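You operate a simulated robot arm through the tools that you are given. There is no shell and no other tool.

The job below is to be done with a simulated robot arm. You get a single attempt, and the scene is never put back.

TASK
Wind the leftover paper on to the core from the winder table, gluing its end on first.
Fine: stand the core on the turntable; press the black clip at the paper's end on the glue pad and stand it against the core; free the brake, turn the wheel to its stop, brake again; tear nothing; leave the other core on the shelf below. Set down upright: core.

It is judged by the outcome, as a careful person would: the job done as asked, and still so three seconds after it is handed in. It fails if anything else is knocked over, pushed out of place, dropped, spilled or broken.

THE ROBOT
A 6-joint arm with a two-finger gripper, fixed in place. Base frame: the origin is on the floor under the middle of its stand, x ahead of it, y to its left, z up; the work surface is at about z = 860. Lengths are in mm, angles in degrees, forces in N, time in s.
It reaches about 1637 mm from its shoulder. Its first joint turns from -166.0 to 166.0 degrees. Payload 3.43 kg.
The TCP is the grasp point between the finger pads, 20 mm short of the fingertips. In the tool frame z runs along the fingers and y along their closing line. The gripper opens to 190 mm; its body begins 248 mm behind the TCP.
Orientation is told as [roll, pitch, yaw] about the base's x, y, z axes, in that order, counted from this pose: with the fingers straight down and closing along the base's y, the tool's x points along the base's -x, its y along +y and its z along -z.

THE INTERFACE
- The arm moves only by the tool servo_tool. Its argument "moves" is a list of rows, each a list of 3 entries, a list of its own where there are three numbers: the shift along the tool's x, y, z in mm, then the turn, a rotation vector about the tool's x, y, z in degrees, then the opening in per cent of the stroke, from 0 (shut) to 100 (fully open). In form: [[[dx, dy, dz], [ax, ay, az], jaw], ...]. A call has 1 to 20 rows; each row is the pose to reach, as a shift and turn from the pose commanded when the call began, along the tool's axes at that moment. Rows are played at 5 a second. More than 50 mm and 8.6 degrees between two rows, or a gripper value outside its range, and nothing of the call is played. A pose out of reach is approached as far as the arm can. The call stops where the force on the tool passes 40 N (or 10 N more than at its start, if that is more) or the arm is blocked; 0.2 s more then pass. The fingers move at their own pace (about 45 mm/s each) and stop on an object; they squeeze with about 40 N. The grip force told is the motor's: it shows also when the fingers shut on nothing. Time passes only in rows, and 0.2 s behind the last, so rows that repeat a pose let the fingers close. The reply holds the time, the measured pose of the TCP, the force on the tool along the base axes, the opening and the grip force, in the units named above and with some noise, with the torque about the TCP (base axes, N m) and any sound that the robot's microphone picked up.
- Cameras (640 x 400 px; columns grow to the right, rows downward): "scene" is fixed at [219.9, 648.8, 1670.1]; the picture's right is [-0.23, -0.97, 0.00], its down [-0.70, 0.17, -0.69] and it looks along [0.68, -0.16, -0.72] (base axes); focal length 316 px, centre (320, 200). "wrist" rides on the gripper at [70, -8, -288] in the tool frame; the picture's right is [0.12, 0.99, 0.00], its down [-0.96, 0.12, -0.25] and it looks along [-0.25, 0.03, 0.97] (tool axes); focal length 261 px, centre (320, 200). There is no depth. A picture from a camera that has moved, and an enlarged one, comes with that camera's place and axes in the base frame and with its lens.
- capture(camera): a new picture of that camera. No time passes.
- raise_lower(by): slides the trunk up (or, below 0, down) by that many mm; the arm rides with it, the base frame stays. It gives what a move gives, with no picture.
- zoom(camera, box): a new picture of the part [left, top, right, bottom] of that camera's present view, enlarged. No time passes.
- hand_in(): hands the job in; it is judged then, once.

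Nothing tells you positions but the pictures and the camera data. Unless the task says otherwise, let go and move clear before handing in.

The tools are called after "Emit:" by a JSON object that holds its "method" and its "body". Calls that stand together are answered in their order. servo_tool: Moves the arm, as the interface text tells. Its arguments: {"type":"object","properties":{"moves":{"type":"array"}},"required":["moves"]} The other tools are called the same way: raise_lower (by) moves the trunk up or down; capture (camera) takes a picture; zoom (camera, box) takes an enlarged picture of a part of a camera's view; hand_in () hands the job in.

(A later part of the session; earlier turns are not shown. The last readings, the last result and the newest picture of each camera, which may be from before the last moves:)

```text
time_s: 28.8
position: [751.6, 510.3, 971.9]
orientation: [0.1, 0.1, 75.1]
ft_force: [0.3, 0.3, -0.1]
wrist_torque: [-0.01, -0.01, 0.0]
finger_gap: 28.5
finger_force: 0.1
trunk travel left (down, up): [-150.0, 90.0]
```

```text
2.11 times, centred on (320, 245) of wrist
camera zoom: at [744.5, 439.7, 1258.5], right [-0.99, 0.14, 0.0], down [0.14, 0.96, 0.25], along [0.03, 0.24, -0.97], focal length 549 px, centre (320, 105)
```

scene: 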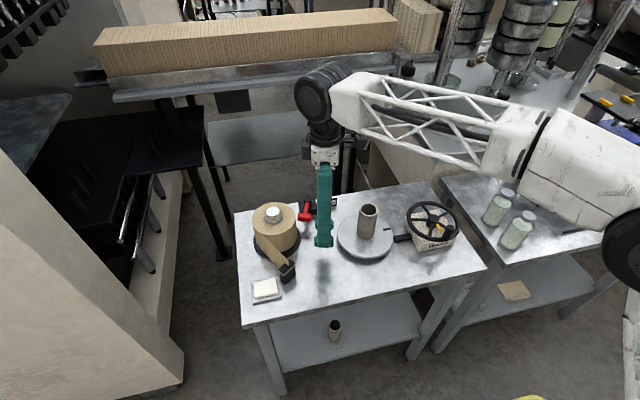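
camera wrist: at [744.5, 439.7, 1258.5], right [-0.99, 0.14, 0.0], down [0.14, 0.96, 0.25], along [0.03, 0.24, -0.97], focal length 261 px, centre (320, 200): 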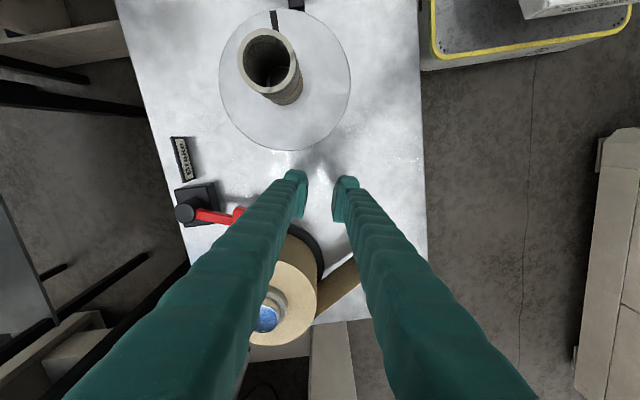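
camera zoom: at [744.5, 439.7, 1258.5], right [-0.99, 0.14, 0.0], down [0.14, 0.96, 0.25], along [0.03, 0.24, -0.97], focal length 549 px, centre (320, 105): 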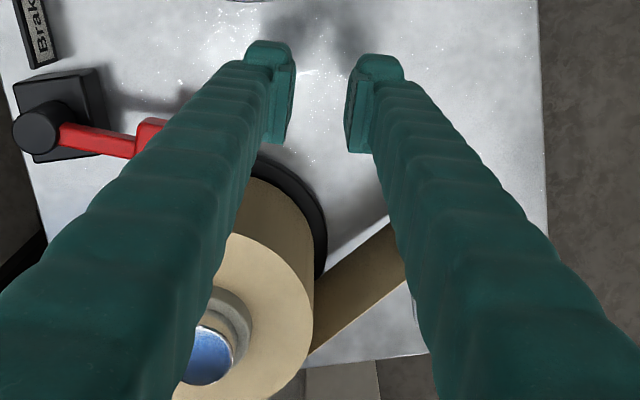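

The clip slid out partway and is standing upright on the table at about (698, 629), turned about 33°, with the paper still whole. I'll rise, turn the gripper to match, and come back over it to look before regripping.

Emit:
{"method": "servo_tool", "body": {"moves": [[[0, 0, -44], [0, 0, 0], 30], [[0, 0, -88], [0, 0, 0], 40], [[-17, 13.7, -88], [0, 0, 7], 45], [[-34, 27.3, -88], [0, 0, 14], 45], [[-50.6, 41, -88], [0, 0, 21], 45], [[-67.5, 54.7, -88], [0, 0, 28], 45], [[-84.3, 68.3, -88], [0, 0, 35], 45], [[-101.2, 82, -88], [0, 0, 41.5], 45], [[-101.2, 82, -88], [0, 0, 41.5], 45]]}}

Emit:
{"method": "capture", "body": {"camera": "wrist"}}

Emit:
{"method": "zoom", "body": {"camera": "wrist", "box": [270, 120, 370, 220]}}

```text
time_s: 30.8
position: [699.0, 628.9, 1058.3]
orientation: [0.0, 0.1, 33.5]
ft_force: [-1.1, -0.8, 0.2]
wrist_torque: [-0.02, 0.0, 0.01]
finger_gap: 85.5
finger_force: 0.1
trunk travel left (down, up): [-150.0, 90.0]
```

```text
taken
camera wrist: at [647.6, 583.9, 1345.4], right [-0.65, 0.76, 0.0], down [0.74, 0.63, 0.25], along [0.19, 0.16, -0.97], focal length 261 px, centre (320, 200)
```

wrist: 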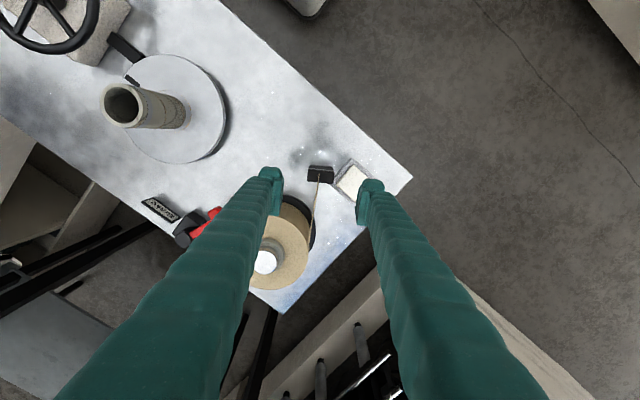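

```text
4.00 times, centred on (320, 170) of wrist
camera zoom: at [647.6, 583.9, 1345.4], right [-0.65, 0.76, 0.0], down [0.74, 0.63, 0.25], along [0.19, 0.16, -0.97], focal length 1043 px, centre (320, 320)
```

zoom: 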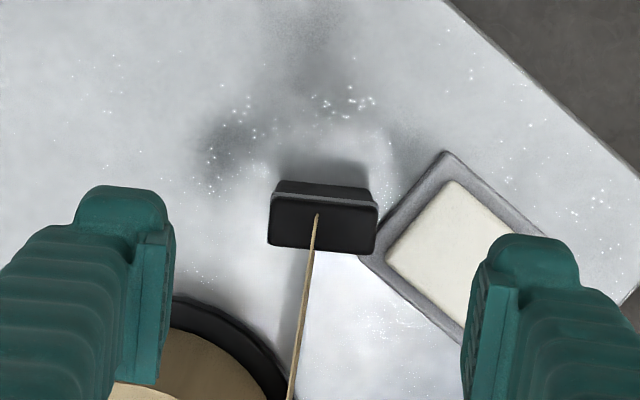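

The clip stands square to the gripper now, with its corner close to the pad tray. I'll descend to about z 910, keeping the fingertips above the pad, and regrip it.

Emit:
{"method": "servo_tool", "body": {"moves": [[[0.5, 0.7, 35], [0, 0, 0], 42], [[0.5, 0.7, 70], [0, 0, 0], 40], [[0.5, 0.7, 105], [0, 0, 0], 38], [[0.5, 0.7, 130], [0, 0, 0], 38], [[0.5, 0.7, 148], [0, 0, 0], 38], [[0.5, 0.7, 148], [0, 0, 0], 38]]}}

Emit:
{"method": "zoom", "body": {"camera": "wrist", "box": [270, 140, 370, 230]}}

Emit:
{"method": "zoom", "body": {"camera": "scene", "box": [240, 220, 340, 310]}}

```text
time_s: 32.2
position: [697.0, 629.6, 911.4]
orientation: [-0.1, 0.1, 33.5]
ft_force: [-0.7, 0.8, -0.8]
wrist_torque: [-0.03, 0.0, 0.01]
finger_gap: 72.0
finger_force: 0.0
trunk travel left (down, up): [-150.0, 90.0]
```

```text
4.44 times, centred on (320, 185) of wrist
camera zoom: at [645.1, 583.6, 1199.0], right [-0.65, 0.76, 0.0], down [0.74, 0.63, 0.24], along [0.19, 0.16, -0.97], focal length 1158 px, centre (320, 267)
```

zoom: 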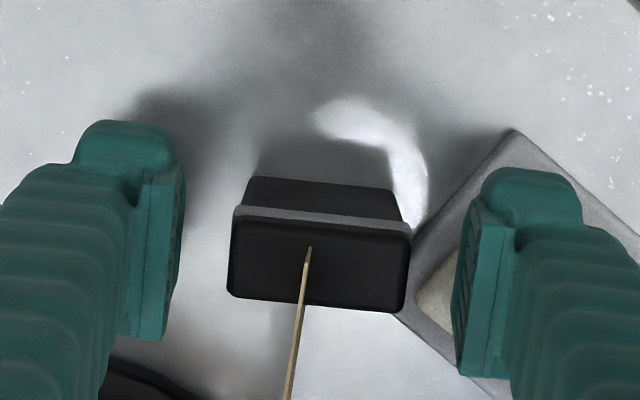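

```text
4.44 times, centred on (290, 265) of scene
camera zoom: at [219.9, 648.8, 1670.1], right [-0.23, -0.97, 0.0], down [-0.7, 0.17, -0.69], along [0.68, -0.16, -0.72], focal length 1403 px, centre (453, -89)
```

zoom: 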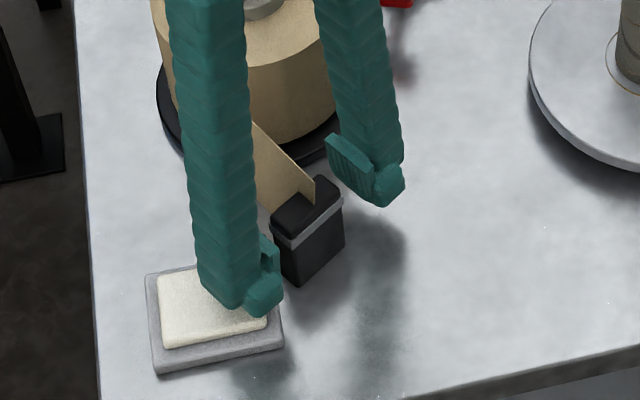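

Emit:
{"method": "servo_tool", "body": {"moves": [[[0, 0, 0], [0, 0, 0], 28], [[0, 0, 0], [0, 0, 0], 10], [[0, 0, 0], [0, 0, 0], 10], [[0, 0, 0], [0, 0, 0], 10], [[0, 0, 0], [0, 0, 0], 10]]}}

Emit:
{"method": "zoom", "body": {"camera": "wrist", "box": [270, 140, 370, 230]}}

Emit:
{"method": "zoom", "body": {"camera": "scene", "box": [260, 230, 330, 300]}}

```text
time_s: 33.4
position: [698.1, 629.4, 912.1]
orientation: [0.0, 0.1, 33.6]
ft_force: [0.7, 0.3, 0.0]
wrist_torque: [0.02, -0.02, 0.03]
finger_gap: 42.8
finger_force: 39.9
trunk travel left (down, up): [-150.0, 90.0]
```

```text
4.44 times, centred on (320, 185) of wrist
camera zoom: at [645.2, 583.6, 1199.2], right [-0.65, 0.76, 0.0], down [0.74, 0.63, 0.25], along [0.19, 0.16, -0.97], focal length 1158 px, centre (320, 267)
```

zoom: 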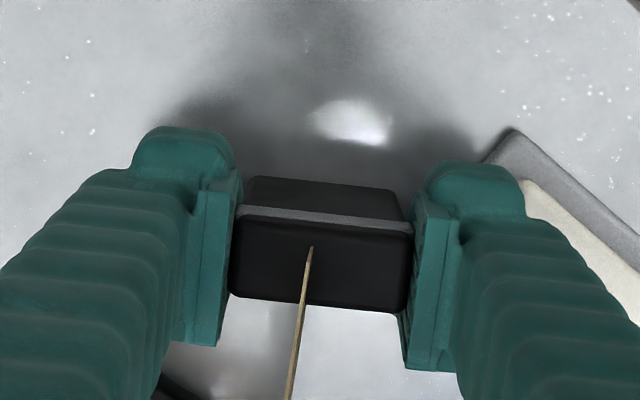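

```text
5.71 times, centred on (295, 265) of scene
camera zoom: at [219.9, 648.8, 1670.1], right [-0.23, -0.97, 0.0], down [-0.7, 0.17, -0.69], along [0.68, -0.16, -0.72], focal length 1804 px, centre (463, -171)
```

zoom: 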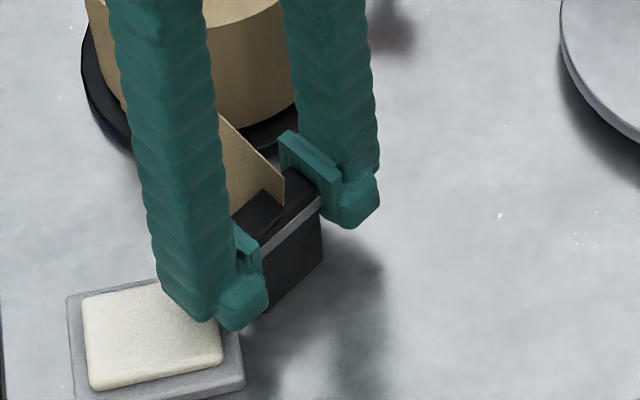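

The clip is gripped again at 42.8 mm. Since it touched the table, I'll press it on the pad once more, gently, lifting and moving slowly and checking the grip as I go.

Emit:
{"method": "servo_tool", "body": {"moves": [[[0, 0, -6], [0, 0, 0], 10], [[0, 0, -12], [0, 0, 0], 10], [[0, 0, -20], [0, 0, 0], 10], [[0, 0, -28], [0, 0, 0], 10], [[0, 0, -35], [0, 0, 0], 10], [[0, 0, -35], [0, 0, 0], 10], [[-2.5, 8, -35], [0, 0, 0], 10], [[-5, 16.5, -35], [0, 0, 0], 10], [[-7.5, 25, -35], [0, 0, 0], 10], [[-10, 33.5, -35], [0, 0, 0], 10], [[-12.5, 42, -35], [0, 0, 0], 10], [[-15, 50, -35], [0, 0, 0], 10], [[-17.5, 58, -35], [0, 0, 0], 10], [[-20.3, 66.9, -35], [0, 0, 0], 10], [[-20.3, 66.9, -35], [0, 0, 0], 10]]}}

Emit:
{"method": "zoom", "body": {"camera": "wrist", "box": [270, 140, 370, 230]}}

Emit:
{"method": "zoom", "body": {"camera": "scene", "box": [240, 220, 330, 310]}}

```text
time_s: 36.6
position: [678.8, 697.8, 946.2]
orientation: [0.0, 0.1, 33.4]
ft_force: [0.0, -0.3, -2.4]
wrist_torque: [0.0, 0.04, 0.02]
finger_gap: 42.7
finger_force: 39.8
trunk travel left (down, up): [-150.0, 90.0]
```

```text
4.44 times, centred on (320, 185) of wrist
camera zoom: at [626.8, 650.3, 1232.3], right [-0.65, 0.76, 0.0], down [0.74, 0.63, 0.25], along [0.19, 0.16, -0.97], focal length 1158 px, centre (320, 267)
```

zoom: 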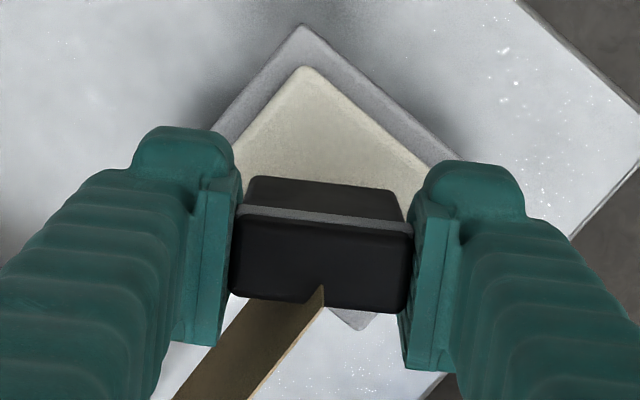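

```text
4.44 times, centred on (285, 265) of scene
camera zoom: at [219.9, 648.8, 1670.1], right [-0.23, -0.97, 0.0], down [-0.7, 0.17, -0.69], along [0.68, -0.16, -0.72], focal length 1403 px, centre (476, -89)
```

zoom: 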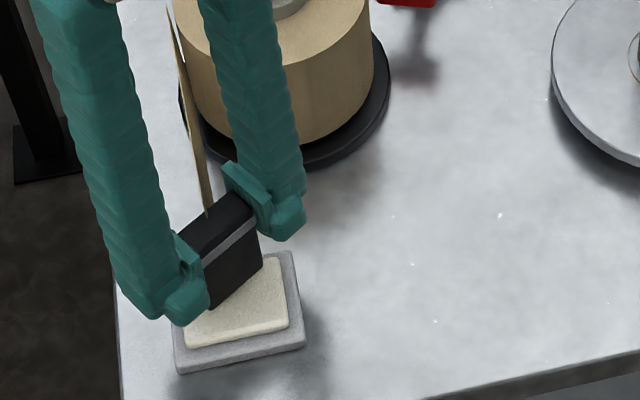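

Emit:
{"method": "servo_tool", "body": {"moves": [[[0, 0, 6], [0, 0, 0], 10], [[0, 0, 12], [0, 0, 0], 10], [[0, 0, 16], [0, 0, 0], 10], [[0, 0, 16], [0, 0, 0], 10]]}}

```text
time_s: 37.6
position: [678.7, 695.7, 933.4]
orientation: [0.1, -0.1, 33.4]
ft_force: [-0.3, -0.3, 36.5]
wrist_torque: [-0.14, 0.12, 0.01]
finger_gap: 42.9
finger_force: 39.7
trunk travel left (down, up): [-150.0, 90.0]
```

The press reads 36 N, so glue contact is made. I'll ease off and lift slightly, checking the grip.

Emit:
{"method": "servo_tool", "body": {"moves": [[[0, 0, 0], [0, 0, 0], 10], [[0, 0, -2], [0, 0, 0], 10], [[0, 0, -5], [0, 0, 0], 10], [[0, 0, -10], [0, 0, 0], 10], [[0, 0, -16], [0, 0, 0], 10], [[0, 0, -24], [0, 0, 0], 10], [[0, 0, -24], [0, 0, 0], 10]]}}

Emit:
{"method": "zoom", "body": {"camera": "wrist", "box": [270, 140, 370, 230]}}

Emit:
{"method": "zoom", "body": {"camera": "scene", "box": [240, 220, 330, 310]}}

```text
time_s: 39.2
position: [676.9, 698.2, 954.3]
orientation: [0.0, 0.3, 33.5]
ft_force: [0.4, 0.2, -1.4]
wrist_torque: [-0.02, 0.03, 0.0]
finger_gap: 42.5
finger_force: 39.3
trunk travel left (down, up): [-150.0, 90.0]
```

```text
4.44 times, centred on (320, 185) of wrist
camera zoom: at [625.3, 651.1, 1240.9], right [-0.65, 0.76, 0.0], down [0.74, 0.63, 0.24], along [0.19, 0.16, -0.97], focal length 1158 px, centre (320, 267)
```

zoom: 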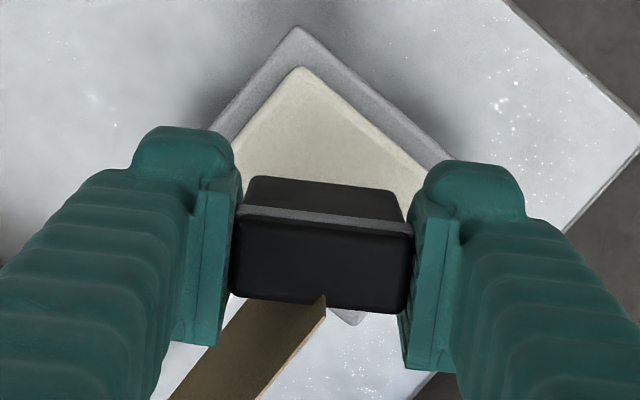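

```text
4.44 times, centred on (285, 265) of scene
camera zoom: at [219.9, 648.8, 1670.1], right [-0.23, -0.97, 0.0], down [-0.7, 0.17, -0.69], along [0.68, -0.16, -0.72], focal length 1403 px, centre (476, -89)
```

zoom: 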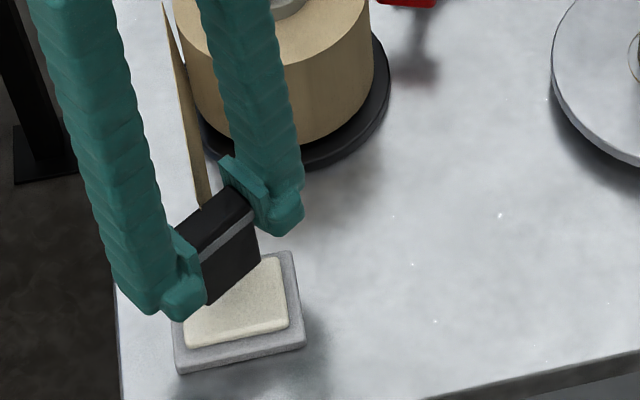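

The clip is held firmly. I'll carry it back off the pad slowly, with no rotation yet, and check the grip.

Emit:
{"method": "servo_tool", "body": {"moves": [[[2, -8, 0], [0, 0, 0], 10], [[4, -17, 0], [0, 0, 0], 10], [[6, -26, 0], [0, 0, 0], 10], [[8.5, -35, 0], [0, 0, 0], 10], [[10.5, -44, 0], [0, 0, 0], 10], [[12.5, -53, 0], [0, 0, 0], 10], [[14.8, -62.2, 0], [0, 0, 0], 10], [[14.8, -62.2, 0], [0, 0, 0], 10]]}}

Emit:
{"method": "zoom", "body": {"camera": "wrist", "box": [270, 140, 370, 230]}}

```text
time_s: 41.0
position: [698.9, 636.1, 953.4]
orientation: [0.1, 0.1, 33.5]
ft_force: [0.7, 0.7, -0.8]
wrist_torque: [0.0, -0.01, 0.03]
finger_gap: 42.8
finger_force: 40.1
trunk travel left (down, up): [-150.0, 90.0]
```

```text
4.44 times, centred on (320, 185) of wrist
camera zoom: at [646.7, 589.9, 1240.4], right [-0.65, 0.76, 0.0], down [0.74, 0.63, 0.25], along [0.19, 0.16, -0.97], focal length 1158 px, centre (320, 267)
```

zoom: 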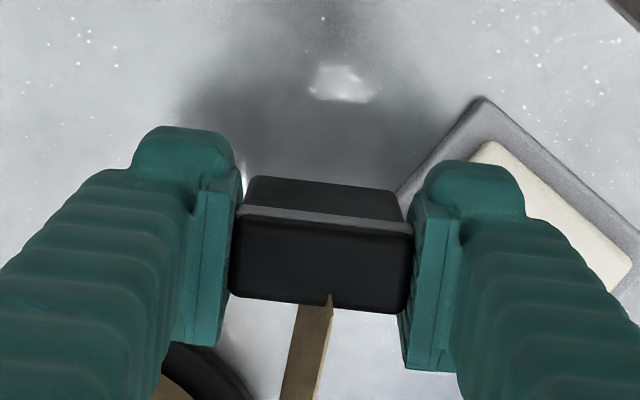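

Still holding. I'll continue toward the core in small steps, turning gradually, and check halfway.

Emit:
{"method": "servo_tool", "body": {"moves": [[[2.2, -10.9, 0], [0, 0, -3], 10], [[4.4, -21.9, 0], [0, 0, -6], 10], [[6.6, -32.8, 0], [0, 0, -9], 10], [[8.8, -43.7, 0], [0, 0, -12], 10], [[11, -54.7, 0], [0, 0, -15], 10], [[13.1, -65.6, 0], [0, 0, -18], 10], [[15.3, -76.5, 0], [0, 0, -21], 10], [[17.5, -87.4, 0], [0, 0, -24], 10], [[19.7, -98.4, 0], [0, 0, -27], 10], [[21.9, -109.3, 0], [0, 0, -30], 10], [[21.9, -109.3, 0], [0, 0, -30], 10]]}}

Emit:
{"method": "zoom", "body": {"camera": "wrist", "box": [270, 140, 370, 230]}}

Emit:
{"method": "zoom", "body": {"camera": "scene", "box": [240, 190, 400, 290]}}

```text
time_s: 43.4
position: [742.8, 532.7, 955.1]
orientation: [0.1, 0.1, 63.5]
ft_force: [-1.1, 0.8, -1.6]
wrist_torque: [0.0, 0.02, -0.01]
finger_gap: 42.7
finger_force: 40.0
trunk travel left (down, up): [-150.0, 90.0]
```

```text
4.44 times, centred on (320, 185) of wrist
camera zoom: at [720.3, 465.7, 1241.1], right [-0.94, 0.34, 0.0], down [0.33, 0.91, 0.25], along [0.08, 0.23, -0.97], focal length 1158 px, centre (320, 267)
```

zoom: 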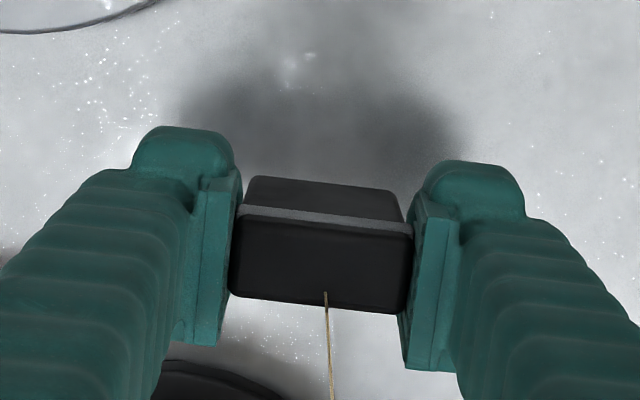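

```text
4.00 times, centred on (320, 240) of scene
camera zoom: at [219.9, 648.8, 1670.1], right [-0.23, -0.97, 0.0], down [-0.7, 0.17, -0.69], along [0.68, -0.16, -0.72], focal length 1263 px, centre (320, 40)
```

zoom: 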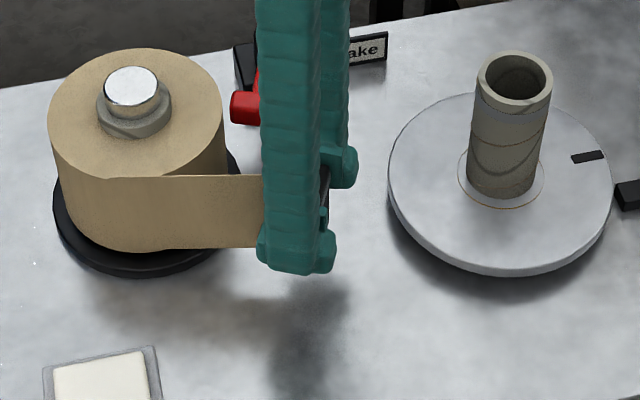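

Halfway and the grip is good. I'll continue to a stand-off point at about (783, 435), facing the core squarely.

Emit:
{"method": "servo_tool", "body": {"moves": [[[7, -8, 0], [0, 0, -2.7], 10], [[14, -16, 0], [0, 0, -5.4], 10], [[20.9, -24, 0], [0, 0, -8.1], 10], [[27.8, -32, 0], [0, 0, -10.8], 10], [[34.8, -40, 0], [0, 0, -13.5], 10], [[41.8, -48, 0], [0, 0, -16.2], 10], [[48.7, -56, 0], [0, 0, -18.9], 10], [[55.7, -64, 0], [0, 0, -21.6], 10], [[62.6, -72, 0], [0, 0, -24.3], 10], [[69.6, -79.9, 0], [0, 0, -26.5], 10], [[69.6, -79.9, 0], [0, 0, -26.5], 10]]}}

Emit:
{"method": "zoom", "body": {"camera": "wrist", "box": [240, 100, 400, 240]}}

Emit:
{"method": "zoom", "body": {"camera": "scene", "box": [300, 180, 420, 270]}}

```text
time_s: 45.8
position: [782.7, 434.2, 953.4]
orientation: [0.2, 0.2, 90.1]
ft_force: [0.6, -0.5, -1.3]
wrist_torque: [0.01, 0.03, 0.0]
finger_gap: 42.6
finger_force: 40.3
trunk travel left (down, up): [-150.0, 90.0]
```

```text
2.86 times, centred on (320, 170) of wrist
camera zoom: at [792.9, 364.8, 1240.5], right [-0.99, -0.12, 0.0], down [-0.12, 0.96, 0.25], along [-0.03, 0.24, -0.97], focal length 745 px, centre (320, 286)
```

zoom: 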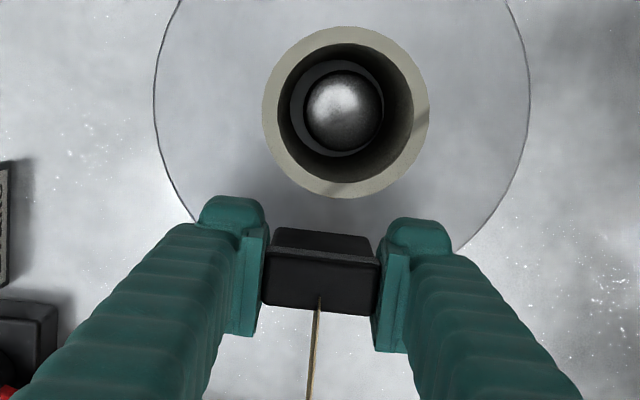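

```text
4.44 times, centred on (360, 225) of scene
camera zoom: at [219.9, 648.8, 1670.1], right [-0.23, -0.97, 0.0], down [-0.7, 0.17, -0.69], along [0.68, -0.16, -0.72], focal length 1403 px, centre (142, 89)
```

zoom: 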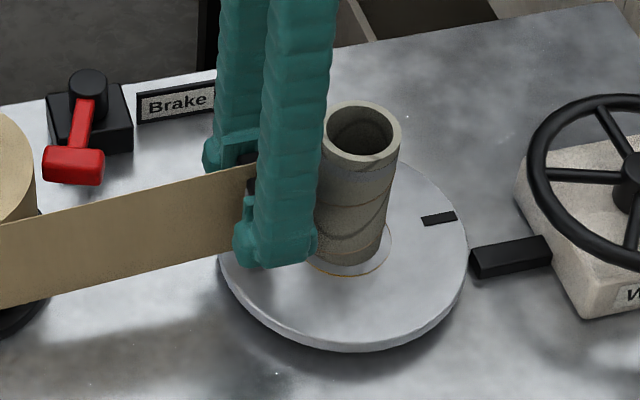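

The core is about 28 mm in front of the clip face and squarely aligned. I'll lower to just above the turntable while closing most of that gap.

Emit:
{"method": "servo_tool", "body": {"moves": [[[0, 0, 5], [0, 0, 0], 10], [[0, 0, 10], [0, 0, 0], 10], [[5, 0, 12], [0, 0, 0], 10], [[10, 0, 12], [0, 0, 0], 10], [[15, 0, 12], [0, 0, 0], 10], [[20, 0, 12], [0, 0, 0], 10], [[20, 0, 12], [0, 0, 0], 10]]}}

Emit:
{"method": "zoom", "body": {"camera": "wrist", "box": [260, 110, 380, 220]}}

Emit:
{"method": "zoom", "body": {"camera": "scene", "box": [330, 190, 400, 260]}}

```text
time_s: 47.4
position: [781.7, 415.3, 942.9]
orientation: [0.1, 0.2, 90.1]
ft_force: [1.0, 0.3, -1.4]
wrist_torque: [-0.01, 0.0, -0.01]
finger_gap: 42.9
finger_force: 39.4
trunk travel left (down, up): [-150.0, 90.0]
```

```text
3.64 times, centred on (320, 165) of wrist
camera zoom: at [793.5, 345.0, 1228.5], right [-0.99, -0.12, 0.0], down [-0.12, 0.96, 0.25], along [-0.03, 0.24, -0.97], focal length 948 px, centre (320, 327)
```

zoom: 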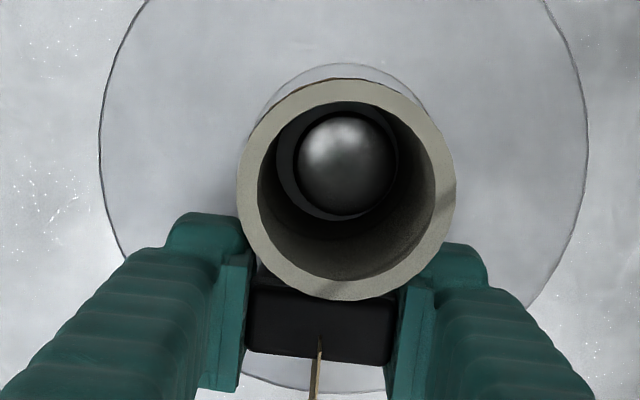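

```text
5.71 times, centred on (365, 225) of scene
camera zoom: at [219.9, 648.8, 1670.1], right [-0.23, -0.97, 0.0], down [-0.7, 0.17, -0.69], along [0.68, -0.16, -0.72], focal length 1804 px, centre (63, 57)
```

zoom: 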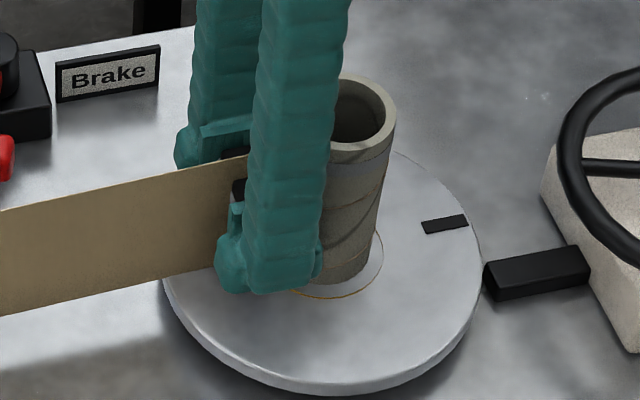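

About 8 mm remain. I'll lower to just off the turntable and creep in until there is light contact with the core.

Emit:
{"method": "servo_tool", "body": {"moves": [[[0, 0, 2], [0, 0, 0], 10], [[2, 0, 3], [0, 0, 0], 10], [[4, 0, 3], [0, 0, 0], 10], [[5, 0, 3], [0, 0, 0], 10], [[6, 0, 3], [0, 0, 0], 10], [[6, 0, 3], [0, 0, 0], 10]]}}

Emit:
{"method": "zoom", "body": {"camera": "wrist", "box": [260, 110, 380, 220]}}

```text
time_s: 48.8
position: [782.0, 409.2, 938.4]
orientation: [0.1, 0.1, 90.0]
ft_force: [-0.7, 0.9, -0.2]
wrist_torque: [0.01, -0.01, -0.01]
finger_gap: 42.6
finger_force: 40.4
trunk travel left (down, up): [-150.0, 90.0]
```

```text
3.64 times, centred on (320, 165) of wrist
camera zoom: at [793.4, 338.5, 1226.0], right [-0.99, -0.12, 0.0], down [-0.12, 0.96, 0.25], along [-0.03, 0.24, -0.97], focal length 948 px, centre (320, 327)
```

zoom: 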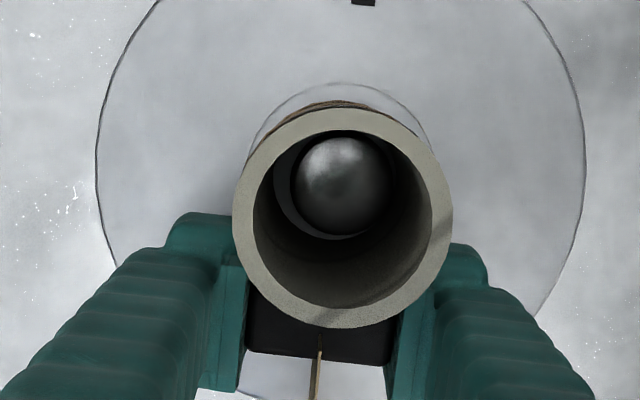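

Emit:
{"method": "servo_tool", "body": {"moves": [[[1, 0, 0], [0, 0, 0], 10], [[2, 0, 0], [0, 0, 0], 10], [[2, 0, 0], [0, 0, 0], 10]]}}

```text
time_s: 49.6
position: [783.9, 407.6, 938.7]
orientation: [0.1, 0.2, 90.0]
ft_force: [-0.1, 1.5, -0.4]
wrist_torque: [0.0, -0.02, -0.03]
finger_gap: 43.0
finger_force: 40.0
trunk travel left (down, up): [-150.0, 90.0]
```

Emit:
{"method": "servo_tool", "body": {"moves": [[[1, 0, 0], [0, 0, 0], 10], [[1, 0, 0], [0, 0, 0], 10], [[1, 0, 0], [0, 0, 0], 10]]}}

Emit:
{"method": "zoom", "body": {"camera": "wrist", "box": [260, 110, 380, 220]}}

Emit:
{"method": "zoom", "body": {"camera": "scene", "box": [330, 190, 400, 260]}}

```text
time_s: 50.4
position: [782.3, 404.9, 938.9]
orientation: [0.0, 0.0, 89.9]
ft_force: [-1.2, 0.2, 0.8]
wrist_torque: [-0.04, -0.04, 0.03]
finger_gap: 42.8
finger_force: 40.1
trunk travel left (down, up): [-150.0, 90.0]
```

```text
3.64 times, centred on (320, 165) of wrist
camera zoom: at [793.5, 335.4, 1225.9], right [-0.99, -0.12, 0.0], down [-0.12, 0.96, 0.25], along [-0.03, 0.24, -0.97], focal length 948 px, centre (320, 327)
```

zoom: 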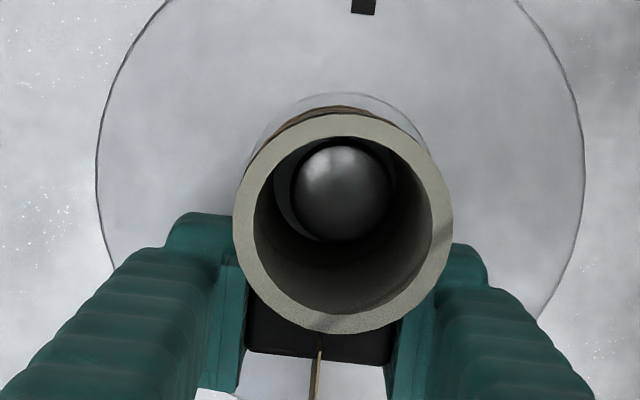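

```text
5.71 times, centred on (365, 225) of scene
camera zoom: at [219.9, 648.8, 1670.1], right [-0.23, -0.97, 0.0], down [-0.7, 0.17, -0.69], along [0.68, -0.16, -0.72], focal length 1804 px, centre (63, 57)
```

zoom: 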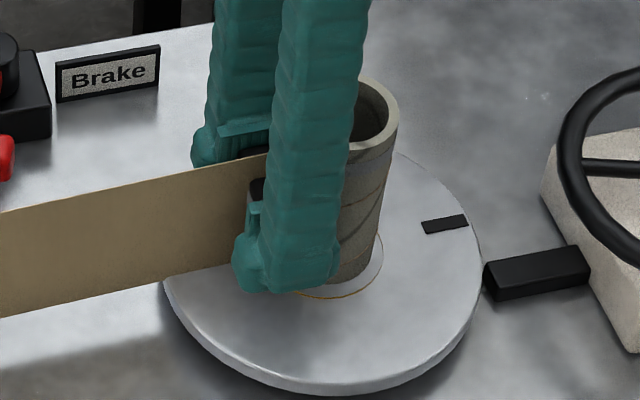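

Emit:
{"method": "servo_tool", "body": {"moves": [[[1, 0, 0], [0, 0, 0], 10], [[1, 0, 0], [0, 0, 0], 10], [[1, 0, 0], [0, 0, 0], 10]]}}

Emit:
{"method": "zoom", "body": {"camera": "wrist", "box": [260, 110, 380, 220]}}

```text
time_s: 51.2
position: [783.8, 404.2, 938.8]
orientation: [0.1, 0.1, 90.1]
ft_force: [-0.5, 3.0, 4.1]
wrist_torque: [0.07, -0.01, -0.01]
finger_gap: 42.8
finger_force: 39.8
trunk travel left (down, up): [-150.0, 90.0]
```

```text
3.64 times, centred on (320, 165) of wrist
camera zoom: at [793.6, 334.7, 1225.9], right [-0.99, -0.12, 0.0], down [-0.12, 0.96, 0.25], along [-0.03, 0.24, -0.97], focal length 948 px, centre (320, 327)
```

zoom: 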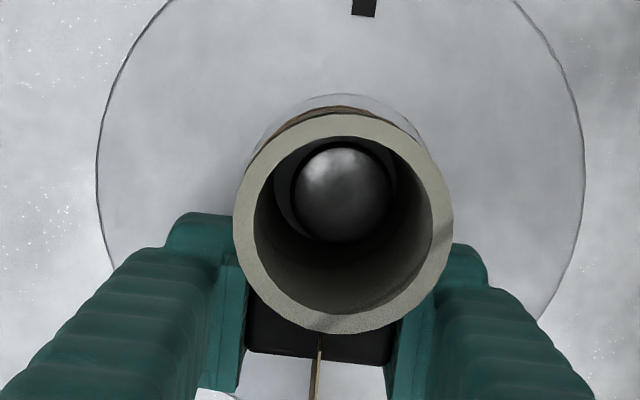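

Contact is felt (3 N from the core). Now I'll set the clip down the last millimetre or two on the turntable.

Emit:
{"method": "servo_tool", "body": {"moves": [[[0, 0, 0.7], [0, 0, 0], 10], [[0, 0, 1.2], [0, 0, 0], 10], [[0, 0, 1.2], [0, 0, 0], 10]]}}

```text
time_s: 52.0
position: [782.2, 404.1, 938.6]
orientation: [0.1, 0.0, 89.9]
ft_force: [2.5, 5.3, 12.4]
wrist_torque: [0.13, -0.07, 0.05]
finger_gap: 42.8
finger_force: 40.6
trunk travel left (down, up): [-150.0, 90.0]
```

The clip is standing on the turntable against the core. I'll ease the preload, open slowly, and look before rising.

Emit:
{"method": "servo_tool", "body": {"moves": [[[0, 0, -0.5], [0, 0, 0], 10], [[0, 0, -0.5], [0, 0, 0], 22], [[0, 0, -0.5], [0, 0, 0], 25], [[0, 0, -0.5], [0, 0, 0], 30], [[0, 0, -0.5], [0, 0, 0], 35], [[0, 0, -0.5], [0, 0, 0], 35], [[0, 0, -0.5], [0, 0, 0], 35]]}}

Emit:
{"method": "zoom", "body": {"camera": "wrist", "box": [260, 110, 380, 220]}}

Emit:
{"method": "zoom", "body": {"camera": "scene", "box": [330, 190, 400, 260]}}

```text
time_s: 53.6
position: [782.7, 405.5, 938.2]
orientation: [0.1, 0.2, 90.0]
ft_force: [-0.2, -0.1, 0.2]
wrist_torque: [-0.01, 0.01, 0.01]
finger_gap: 66.3
finger_force: 0.0
trunk travel left (down, up): [-150.0, 90.0]
```

```text
3.64 times, centred on (320, 165) of wrist
camera zoom: at [793.3, 334.3, 1225.7], right [-0.99, -0.12, 0.0], down [-0.12, 0.96, 0.25], along [-0.03, 0.24, -0.97], focal length 948 px, centre (320, 327)
```

zoom: 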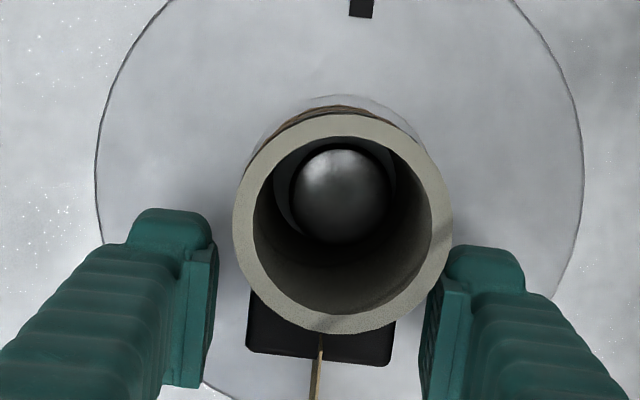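

```text
5.71 times, centred on (365, 225) of scene
camera zoom: at [219.9, 648.8, 1670.1], right [-0.23, -0.97, 0.0], down [-0.7, 0.17, -0.69], along [0.68, -0.16, -0.72], focal length 1804 px, centre (63, 57)
```

zoom: 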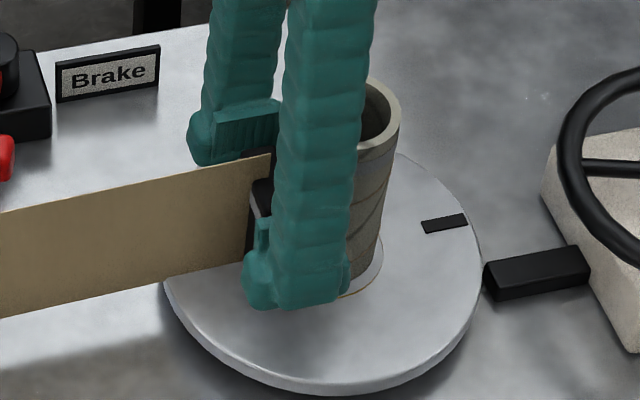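

Released and the clip stays standing. I'll rise straight up and check.

Emit:
{"method": "servo_tool", "body": {"moves": [[[0, 0, -10], [0, 0, 0], 35], [[0, 0, -25], [0, 0, 0], 35], [[0, 0, -50], [0, 0, 0], 35], [[0, 0, -80], [0, 0, 0], 35], [[0, 0, -110], [0, 0, 0], 35], [[0, 0, -140], [0, 0, 0], 35], [[0, 0, -140], [0, 0, 0], 35]]}}

Emit:
{"method": "zoom", "body": {"camera": "wrist", "box": [240, 90, 400, 220]}}

Emit:
{"method": "zoom", "body": {"camera": "scene", "box": [320, 180, 410, 270]}}

```text
time_s: 55.2
position: [785.4, 405.8, 1080.4]
orientation: [0.1, 0.1, 89.9]
ft_force: [0.5, -0.4, -1.0]
wrist_torque: [0.03, -0.01, -0.01]
finger_gap: 66.4
finger_force: 0.1
trunk travel left (down, up): [-150.0, 90.0]
```

```text
3.08 times, centred on (320, 155) of wrist
camera zoom: at [795.2, 334.8, 1366.9], right [-0.99, -0.12, 0.0], down [-0.12, 0.96, 0.25], along [-0.03, 0.24, -0.97], focal length 802 px, centre (320, 338)
```

zoom: 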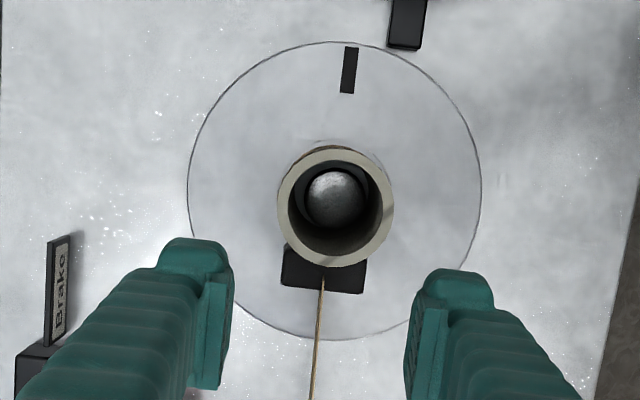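

```text
4.44 times, centred on (365, 225) of scene
camera zoom: at [219.9, 648.8, 1670.1], right [-0.23, -0.97, 0.0], down [-0.7, 0.17, -0.69], along [0.68, -0.16, -0.72], focal length 1403 px, centre (120, 89)
```

zoom: 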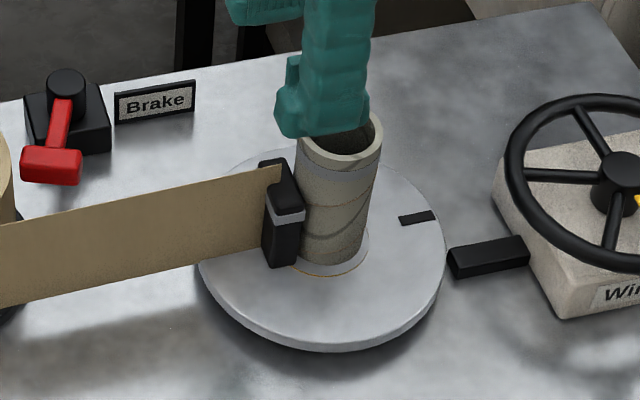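

The clip stands flush against the core and the paper runs straight to the roll. Next is the brake, so I'll move over it to see how the lever works.

Emit:
{"method": "servo_tool", "body": {"moves": [[[-26, -19, 0], [0, 0, 0], 40], [[-52, -38, 0], [0, 0, 0], 50], [[-78, -57, 0], [0, 0, 0], 50], [[-104, -76, 0], [0, 0, 0], 50], [[-130, -97, 0], [0, 0, 0], 50], [[-130, -97, 0], [0, 0, 0], 50]]}}

Emit:
{"method": "capture", "body": {"camera": "wrist"}}

Emit:
{"method": "zoom", "body": {"camera": "wrist", "box": [230, 120, 390, 230]}}

Emit:
{"method": "zoom", "body": {"camera": "scene", "box": [280, 180, 350, 230]}}

```text
time_s: 56.6
position: [881.3, 537.0, 1079.0]
orientation: [0.2, 0.1, 90.1]
ft_force: [-0.1, 0.5, -1.0]
wrist_torque: [-0.07, 0.11, 0.01]
finger_gap: 95.1
finger_force: 0.1
trunk travel left (down, up): [-150.0, 90.0]
```

```text
taken
camera wrist: at [892.4, 466.0, 1366.2], right [-0.99, -0.12, 0.0], down [-0.12, 0.96, 0.25], along [-0.03, 0.24, -0.97], focal length 261 px, centre (320, 200)
```

wrist: 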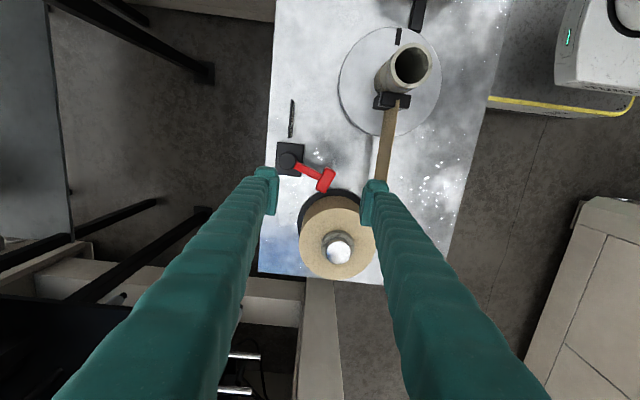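

```text
3.64 times, centred on (310, 175) of wrist
camera zoom: at [892.4, 466.0, 1366.2], right [-0.99, -0.12, 0.0], down [-0.12, 0.96, 0.25], along [-0.03, 0.24, -0.97], focal length 948 px, centre (356, 291)
```

zoom: 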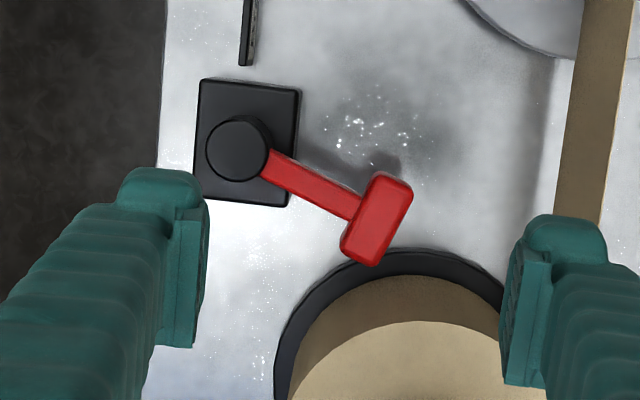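

```text
8.00 times, centred on (315, 205) of scene
camera zoom: at [219.9, 648.8, 1670.1], right [-0.23, -0.97, 0.0], down [-0.7, 0.17, -0.69], along [0.68, -0.16, -0.72], focal length 2525 px, centre (360, 160)
```

zoom: 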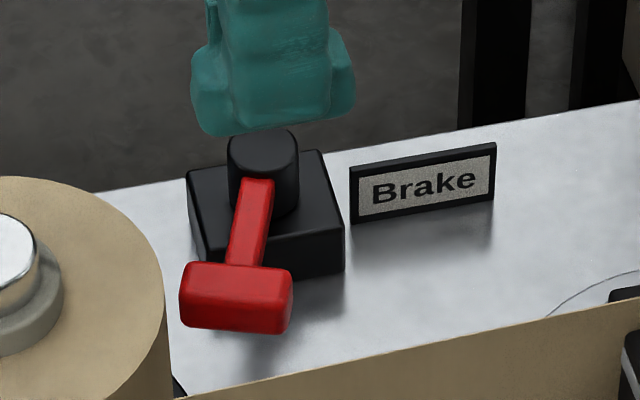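

I can see the brake lever on a vertical post at (938, 519), with its handle near (869, 544) close to the roll, so it should swing away from the roll. I'll turn the gripper to straddle the lever arm itself, where there is room, and look again from there.

Emit:
{"method": "servo_tool", "body": {"moves": [[[0.5, -2, 0], [0, 0, 8], 40], [[1, -4, 0], [0, 0, 16], 35], [[1.5, -6, 0], [0, 0, 24], 30], [[2, -8, 0], [0, 0, 32], 25], [[2.5, -10, 0], [0, 0, 40], 20], [[3, -12, 0], [0, 0, 48], 20], [[3.5, -14, 0], [0, 0, 56], 20], [[3.5, -16, 0], [0, 0, 64], 20], [[3.5, -17.5, 0], [0, 0, 72], 20], [[3.5, -17.5, 0], [0, 0, 80], 20], [[3.5, -17.5, 0], [0, 0, 88], 20], [[3.5, -17.5, 0], [0, 0, 96], 20], [[3.5, -17.5, 0], [0, 0, 104], 20], [[3.5, -17.5, 0], [0, 0, 110], 20], [[3.5, -17.5, 0], [0, 0, 110], 20]]}}

Emit:
{"method": "capture", "body": {"camera": "wrist"}}

Emit:
{"method": "zoom", "body": {"camera": "wrist", "box": [260, 120, 380, 220]}}

```text
time_s: 59.8
position: [895.2, 530.8, 1075.0]
orientation: [0.2, -0.1, -19.9]
ft_force: [-0.2, 0.6, -0.7]
wrist_torque: [0.04, -0.06, 0.0]
finger_gap: 38.0
finger_force: 0.1
out of reach, approached as far as the arm can: row 9, 10, 11, 12, 13, 14, 15
trunk travel left (down, up): [-150.0, 90.0]
```

```text
taken
camera wrist: at [827.1, 546.0, 1362.1], right [0.23, 0.97, 0.0], down [0.94, -0.22, 0.25], along [0.24, -0.05, -0.97], focal length 261 px, centre (320, 200)
```

wrist: 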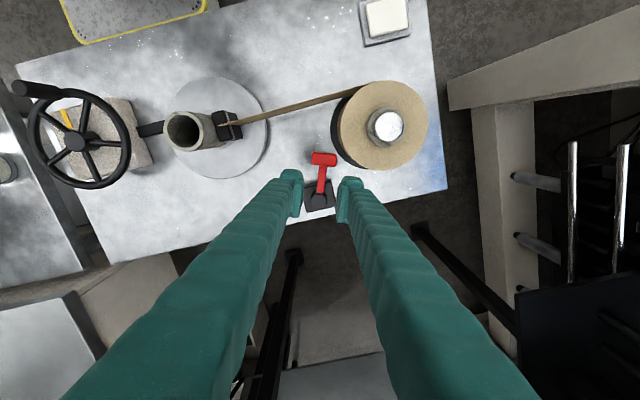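

```text
4.00 times, centred on (320, 170) of wrist
camera zoom: at [827.1, 546.0, 1362.1], right [0.23, 0.97, 0.0], down [0.94, -0.22, 0.25], along [0.24, -0.05, -0.97], focal length 1043 px, centre (320, 320)
```

zoom: 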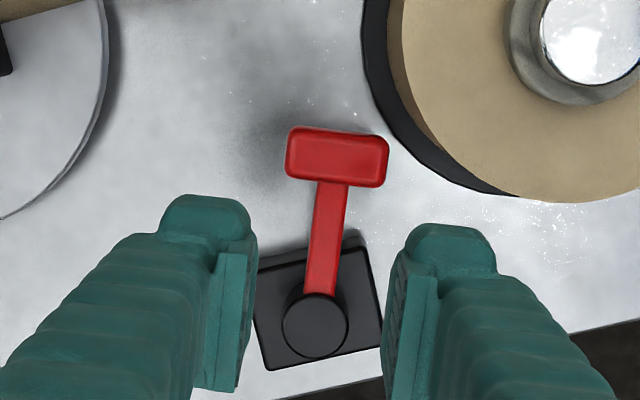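

The lever lies exactly along the tool's x axis, about 4 mm to one side. The arm is near its reach limit at this height, so I'll lower partway (still above the lever) and see what pose it settles at.

Emit:
{"method": "servo_tool", "body": {"moves": [[[0, 0, 30], [0, 0, 0], 20], [[0, 0, 60], [0, 0, 0], 20], [[0, 0, 90], [0, 0, 0], 20], [[0, 0, 100], [0, 0, 0], 20], [[0, 0, 100], [0, 0, 0], 20]]}}

Emit:
{"method": "zoom", "body": {"camera": "wrist", "box": [260, 120, 380, 220]}}

```text
time_s: 61.0
position: [894.2, 530.4, 973.9]
orientation: [-0.1, 0.1, -20.0]
ft_force: [-0.4, -0.1, -0.2]
wrist_torque: [0.0, -0.03, 0.01]
finger_gap: 38.0
finger_force: 0.1
trunk travel left (down, up): [-150.0, 90.0]
```

```text
4.00 times, centred on (320, 170) of wrist
camera zoom: at [827.2, 546.9, 1261.7], right [0.23, 0.97, 0.0], down [0.94, -0.22, 0.25], along [0.24, -0.06, -0.97], focal length 1043 px, centre (320, 320)
```

zoom: 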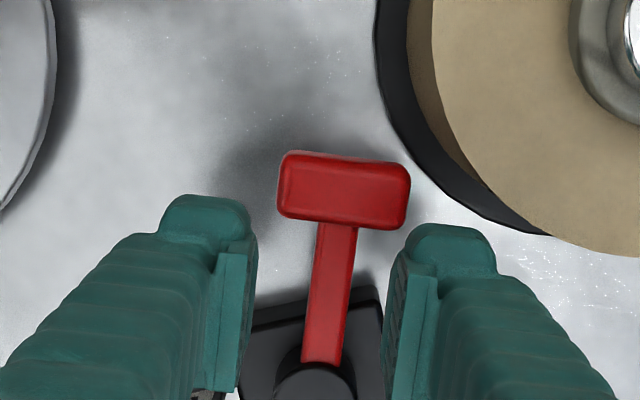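

Emit:
{"method": "servo_tool", "body": {"moves": [[[0, 3, 0], [0, 0, 0], 20], [[0, 6, 0], [0, 0, 0], 20], [[0, 6, 15], [0, 0, 0], 20], [[0, 6, 15], [0, 0, 0], 20]]}}

Emit:
{"method": "zoom", "body": {"camera": "wrist", "box": [260, 120, 380, 220]}}

Emit:
{"method": "zoom", "body": {"camera": "scene", "box": [280, 170, 350, 230]}}

```text
time_s: 62.0
position: [897.1, 536.3, 959.5]
orientation: [-0.1, 0.1, -19.9]
ft_force: [0.0, 0.2, 0.6]
wrist_torque: [0.0, -0.03, 0.01]
finger_gap: 37.9
finger_force: 0.1
trunk travel left (down, up): [-150.0, 90.0]
```

```text
4.00 times, centred on (320, 170) of wrist
camera zoom: at [829.5, 552.3, 1247.2], right [0.23, 0.97, 0.0], down [0.94, -0.22, 0.25], along [0.24, -0.06, -0.97], focal length 1043 px, centre (320, 320)
```

zoom: 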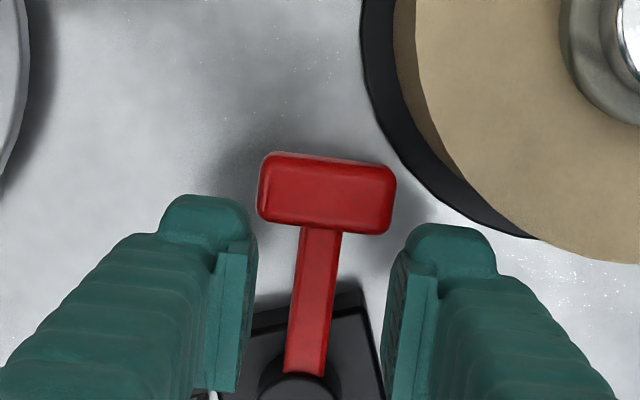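

```text
6.67 times, centred on (315, 200) of scene
camera zoom: at [219.9, 648.8, 1670.1], right [-0.23, -0.97, 0.0], down [-0.7, 0.17, -0.69], along [0.68, -0.16, -0.72], focal length 2104 px, centre (353, 200)
```

zoom: 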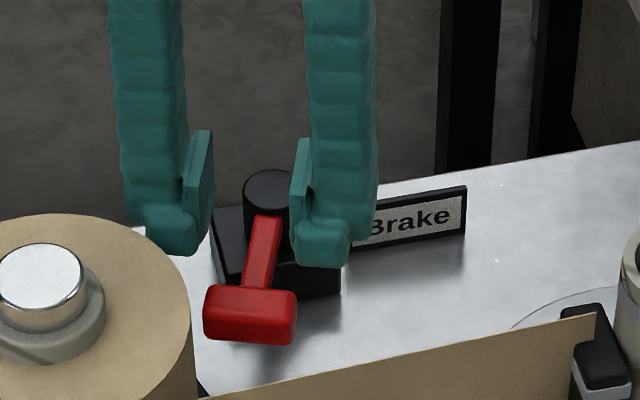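

The gripper is centred on the arm now, but the finger bodies are wide, so I'll shift 7 mm toward the post to clear the handle and then lower around the arm.

Emit:
{"method": "servo_tool", "body": {"moves": [[[-4, -0.5, 0], [0, 0, 0], 20], [[-7, -1, 0], [0, 0, 0], 20], [[-7, -1, 12], [0, 0, 0], 20], [[-7, -1, 24], [0, 0, 0], 20], [[-7, -1, 24], [0, 0, 0], 20]]}}

Emit:
{"method": "zoom", "body": {"camera": "wrist", "box": [260, 120, 380, 220]}}

Emit:
{"method": "zoom", "body": {"camera": "scene", "box": [280, 170, 350, 230]}}

```text
time_s: 63.2
position: [901.9, 532.7, 936.0]
orientation: [-0.1, 0.1, -19.9]
ft_force: [0.1, 0.0, 0.0]
wrist_torque: [-0.02, -0.02, -0.02]
finger_gap: 38.0
finger_force: 0.1
trunk travel left (down, up): [-150.0, 90.0]
```

```text
4.00 times, centred on (320, 170) of wrist
camera zoom: at [835.0, 548.4, 1223.2], right [0.23, 0.97, 0.0], down [0.94, -0.22, 0.25], along [0.24, -0.06, -0.97], focal length 1043 px, centre (320, 320)
```

zoom: 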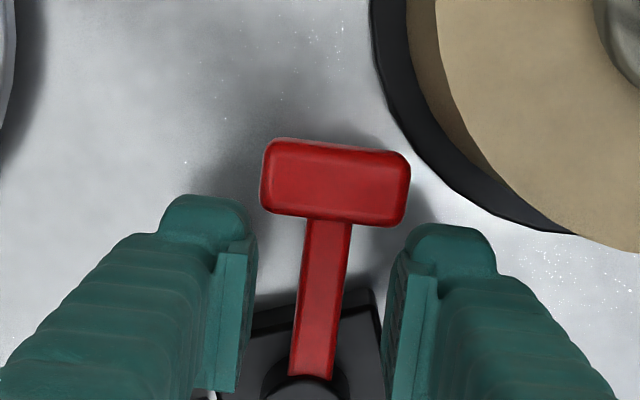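

```text
6.67 times, centred on (315, 200) of scene
camera zoom: at [219.9, 648.8, 1670.1], right [-0.23, -0.97, 0.0], down [-0.7, 0.17, -0.69], along [0.68, -0.16, -0.72], focal length 2104 px, centre (353, 200)
```

zoom: 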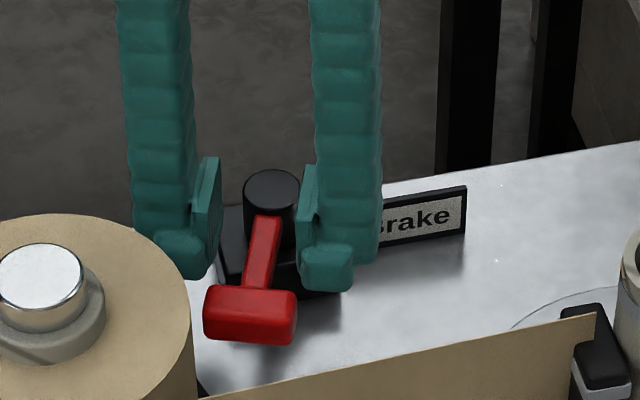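

Emit:
{"method": "servo_tool", "body": {"moves": [[[0, 0, 8], [0, 0, 0], 20], [[0, 0, 15], [0, 0, 0], 20], [[0, 0, 20], [0, 0, 0], 20], [[0, 0, 20], [0, 0, 0], 20]]}}

Emit:
{"method": "zoom", "body": {"camera": "scene", "box": [280, 170, 350, 230]}}

Emit:
{"method": "zoom", "body": {"camera": "wrist", "box": [260, 120, 380, 220]}}

```text
time_s: 64.2
position: [902.8, 532.3, 916.2]
orientation: [-0.1, 0.1, -20.0]
ft_force: [-0.2, -0.3, -1.0]
wrist_torque: [0.01, 0.0, 0.0]
finger_gap: 38.2
finger_force: 0.0
trunk travel left (down, up): [-150.0, 90.0]
```

```text
6.67 times, centred on (315, 200) of scene
camera zoom: at [219.9, 648.8, 1670.1], right [-0.23, -0.97, 0.0], down [-0.7, 0.17, -0.69], along [0.68, -0.16, -0.72], focal length 2104 px, centre (353, 200)
```

zoom: 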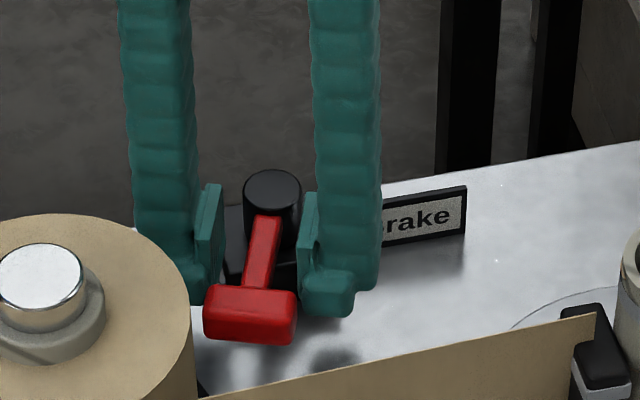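

```text
4.00 times, centred on (320, 170) of wrist
camera zoom: at [836.4, 548.0, 1203.2], right [0.23, 0.97, 0.0], down [0.94, -0.22, 0.25], along [0.24, -0.06, -0.97], focal length 1043 px, centre (320, 320)
```

zoom: 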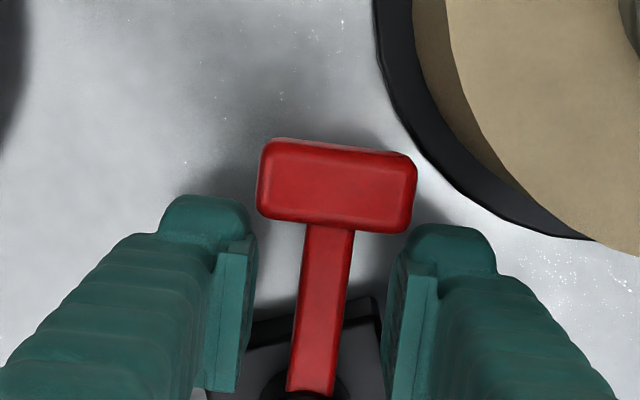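

The fingers straddle the lever arm with no contact. I'll close on it gently, then try swinging it away from the roll about its post.

Emit:
{"method": "servo_tool", "body": {"moves": [[[0, 0, 0], [0, 0, 0], 12], [[0, 0, 0], [0, 0, 0], 3], [[0, 0, 0], [0, 0, 0], 3], [[0, 0, 0], [0, 0, 0], 3]]}}

Emit:
{"method": "zoom", "body": {"camera": "wrist", "box": [260, 120, 380, 220]}}

```text
time_s: 65.2
position: [903.3, 531.7, 915.8]
orientation: [-0.1, 0.1, -20.0]
ft_force: [-2.5, -1.6, -0.6]
wrist_torque: [0.0, 0.03, -0.18]
finger_gap: 13.1
finger_force: 44.4
trunk travel left (down, up): [-150.0, 90.0]
```

```text
4.00 times, centred on (320, 170) of wrist
camera zoom: at [836.4, 548.0, 1203.2], right [0.23, 0.97, 0.0], down [0.94, -0.22, 0.25], along [0.24, -0.06, -0.97], focal length 1043 px, centre (320, 320)
```

zoom: 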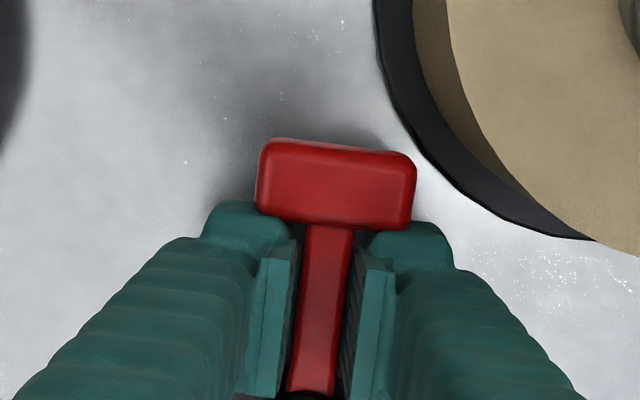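

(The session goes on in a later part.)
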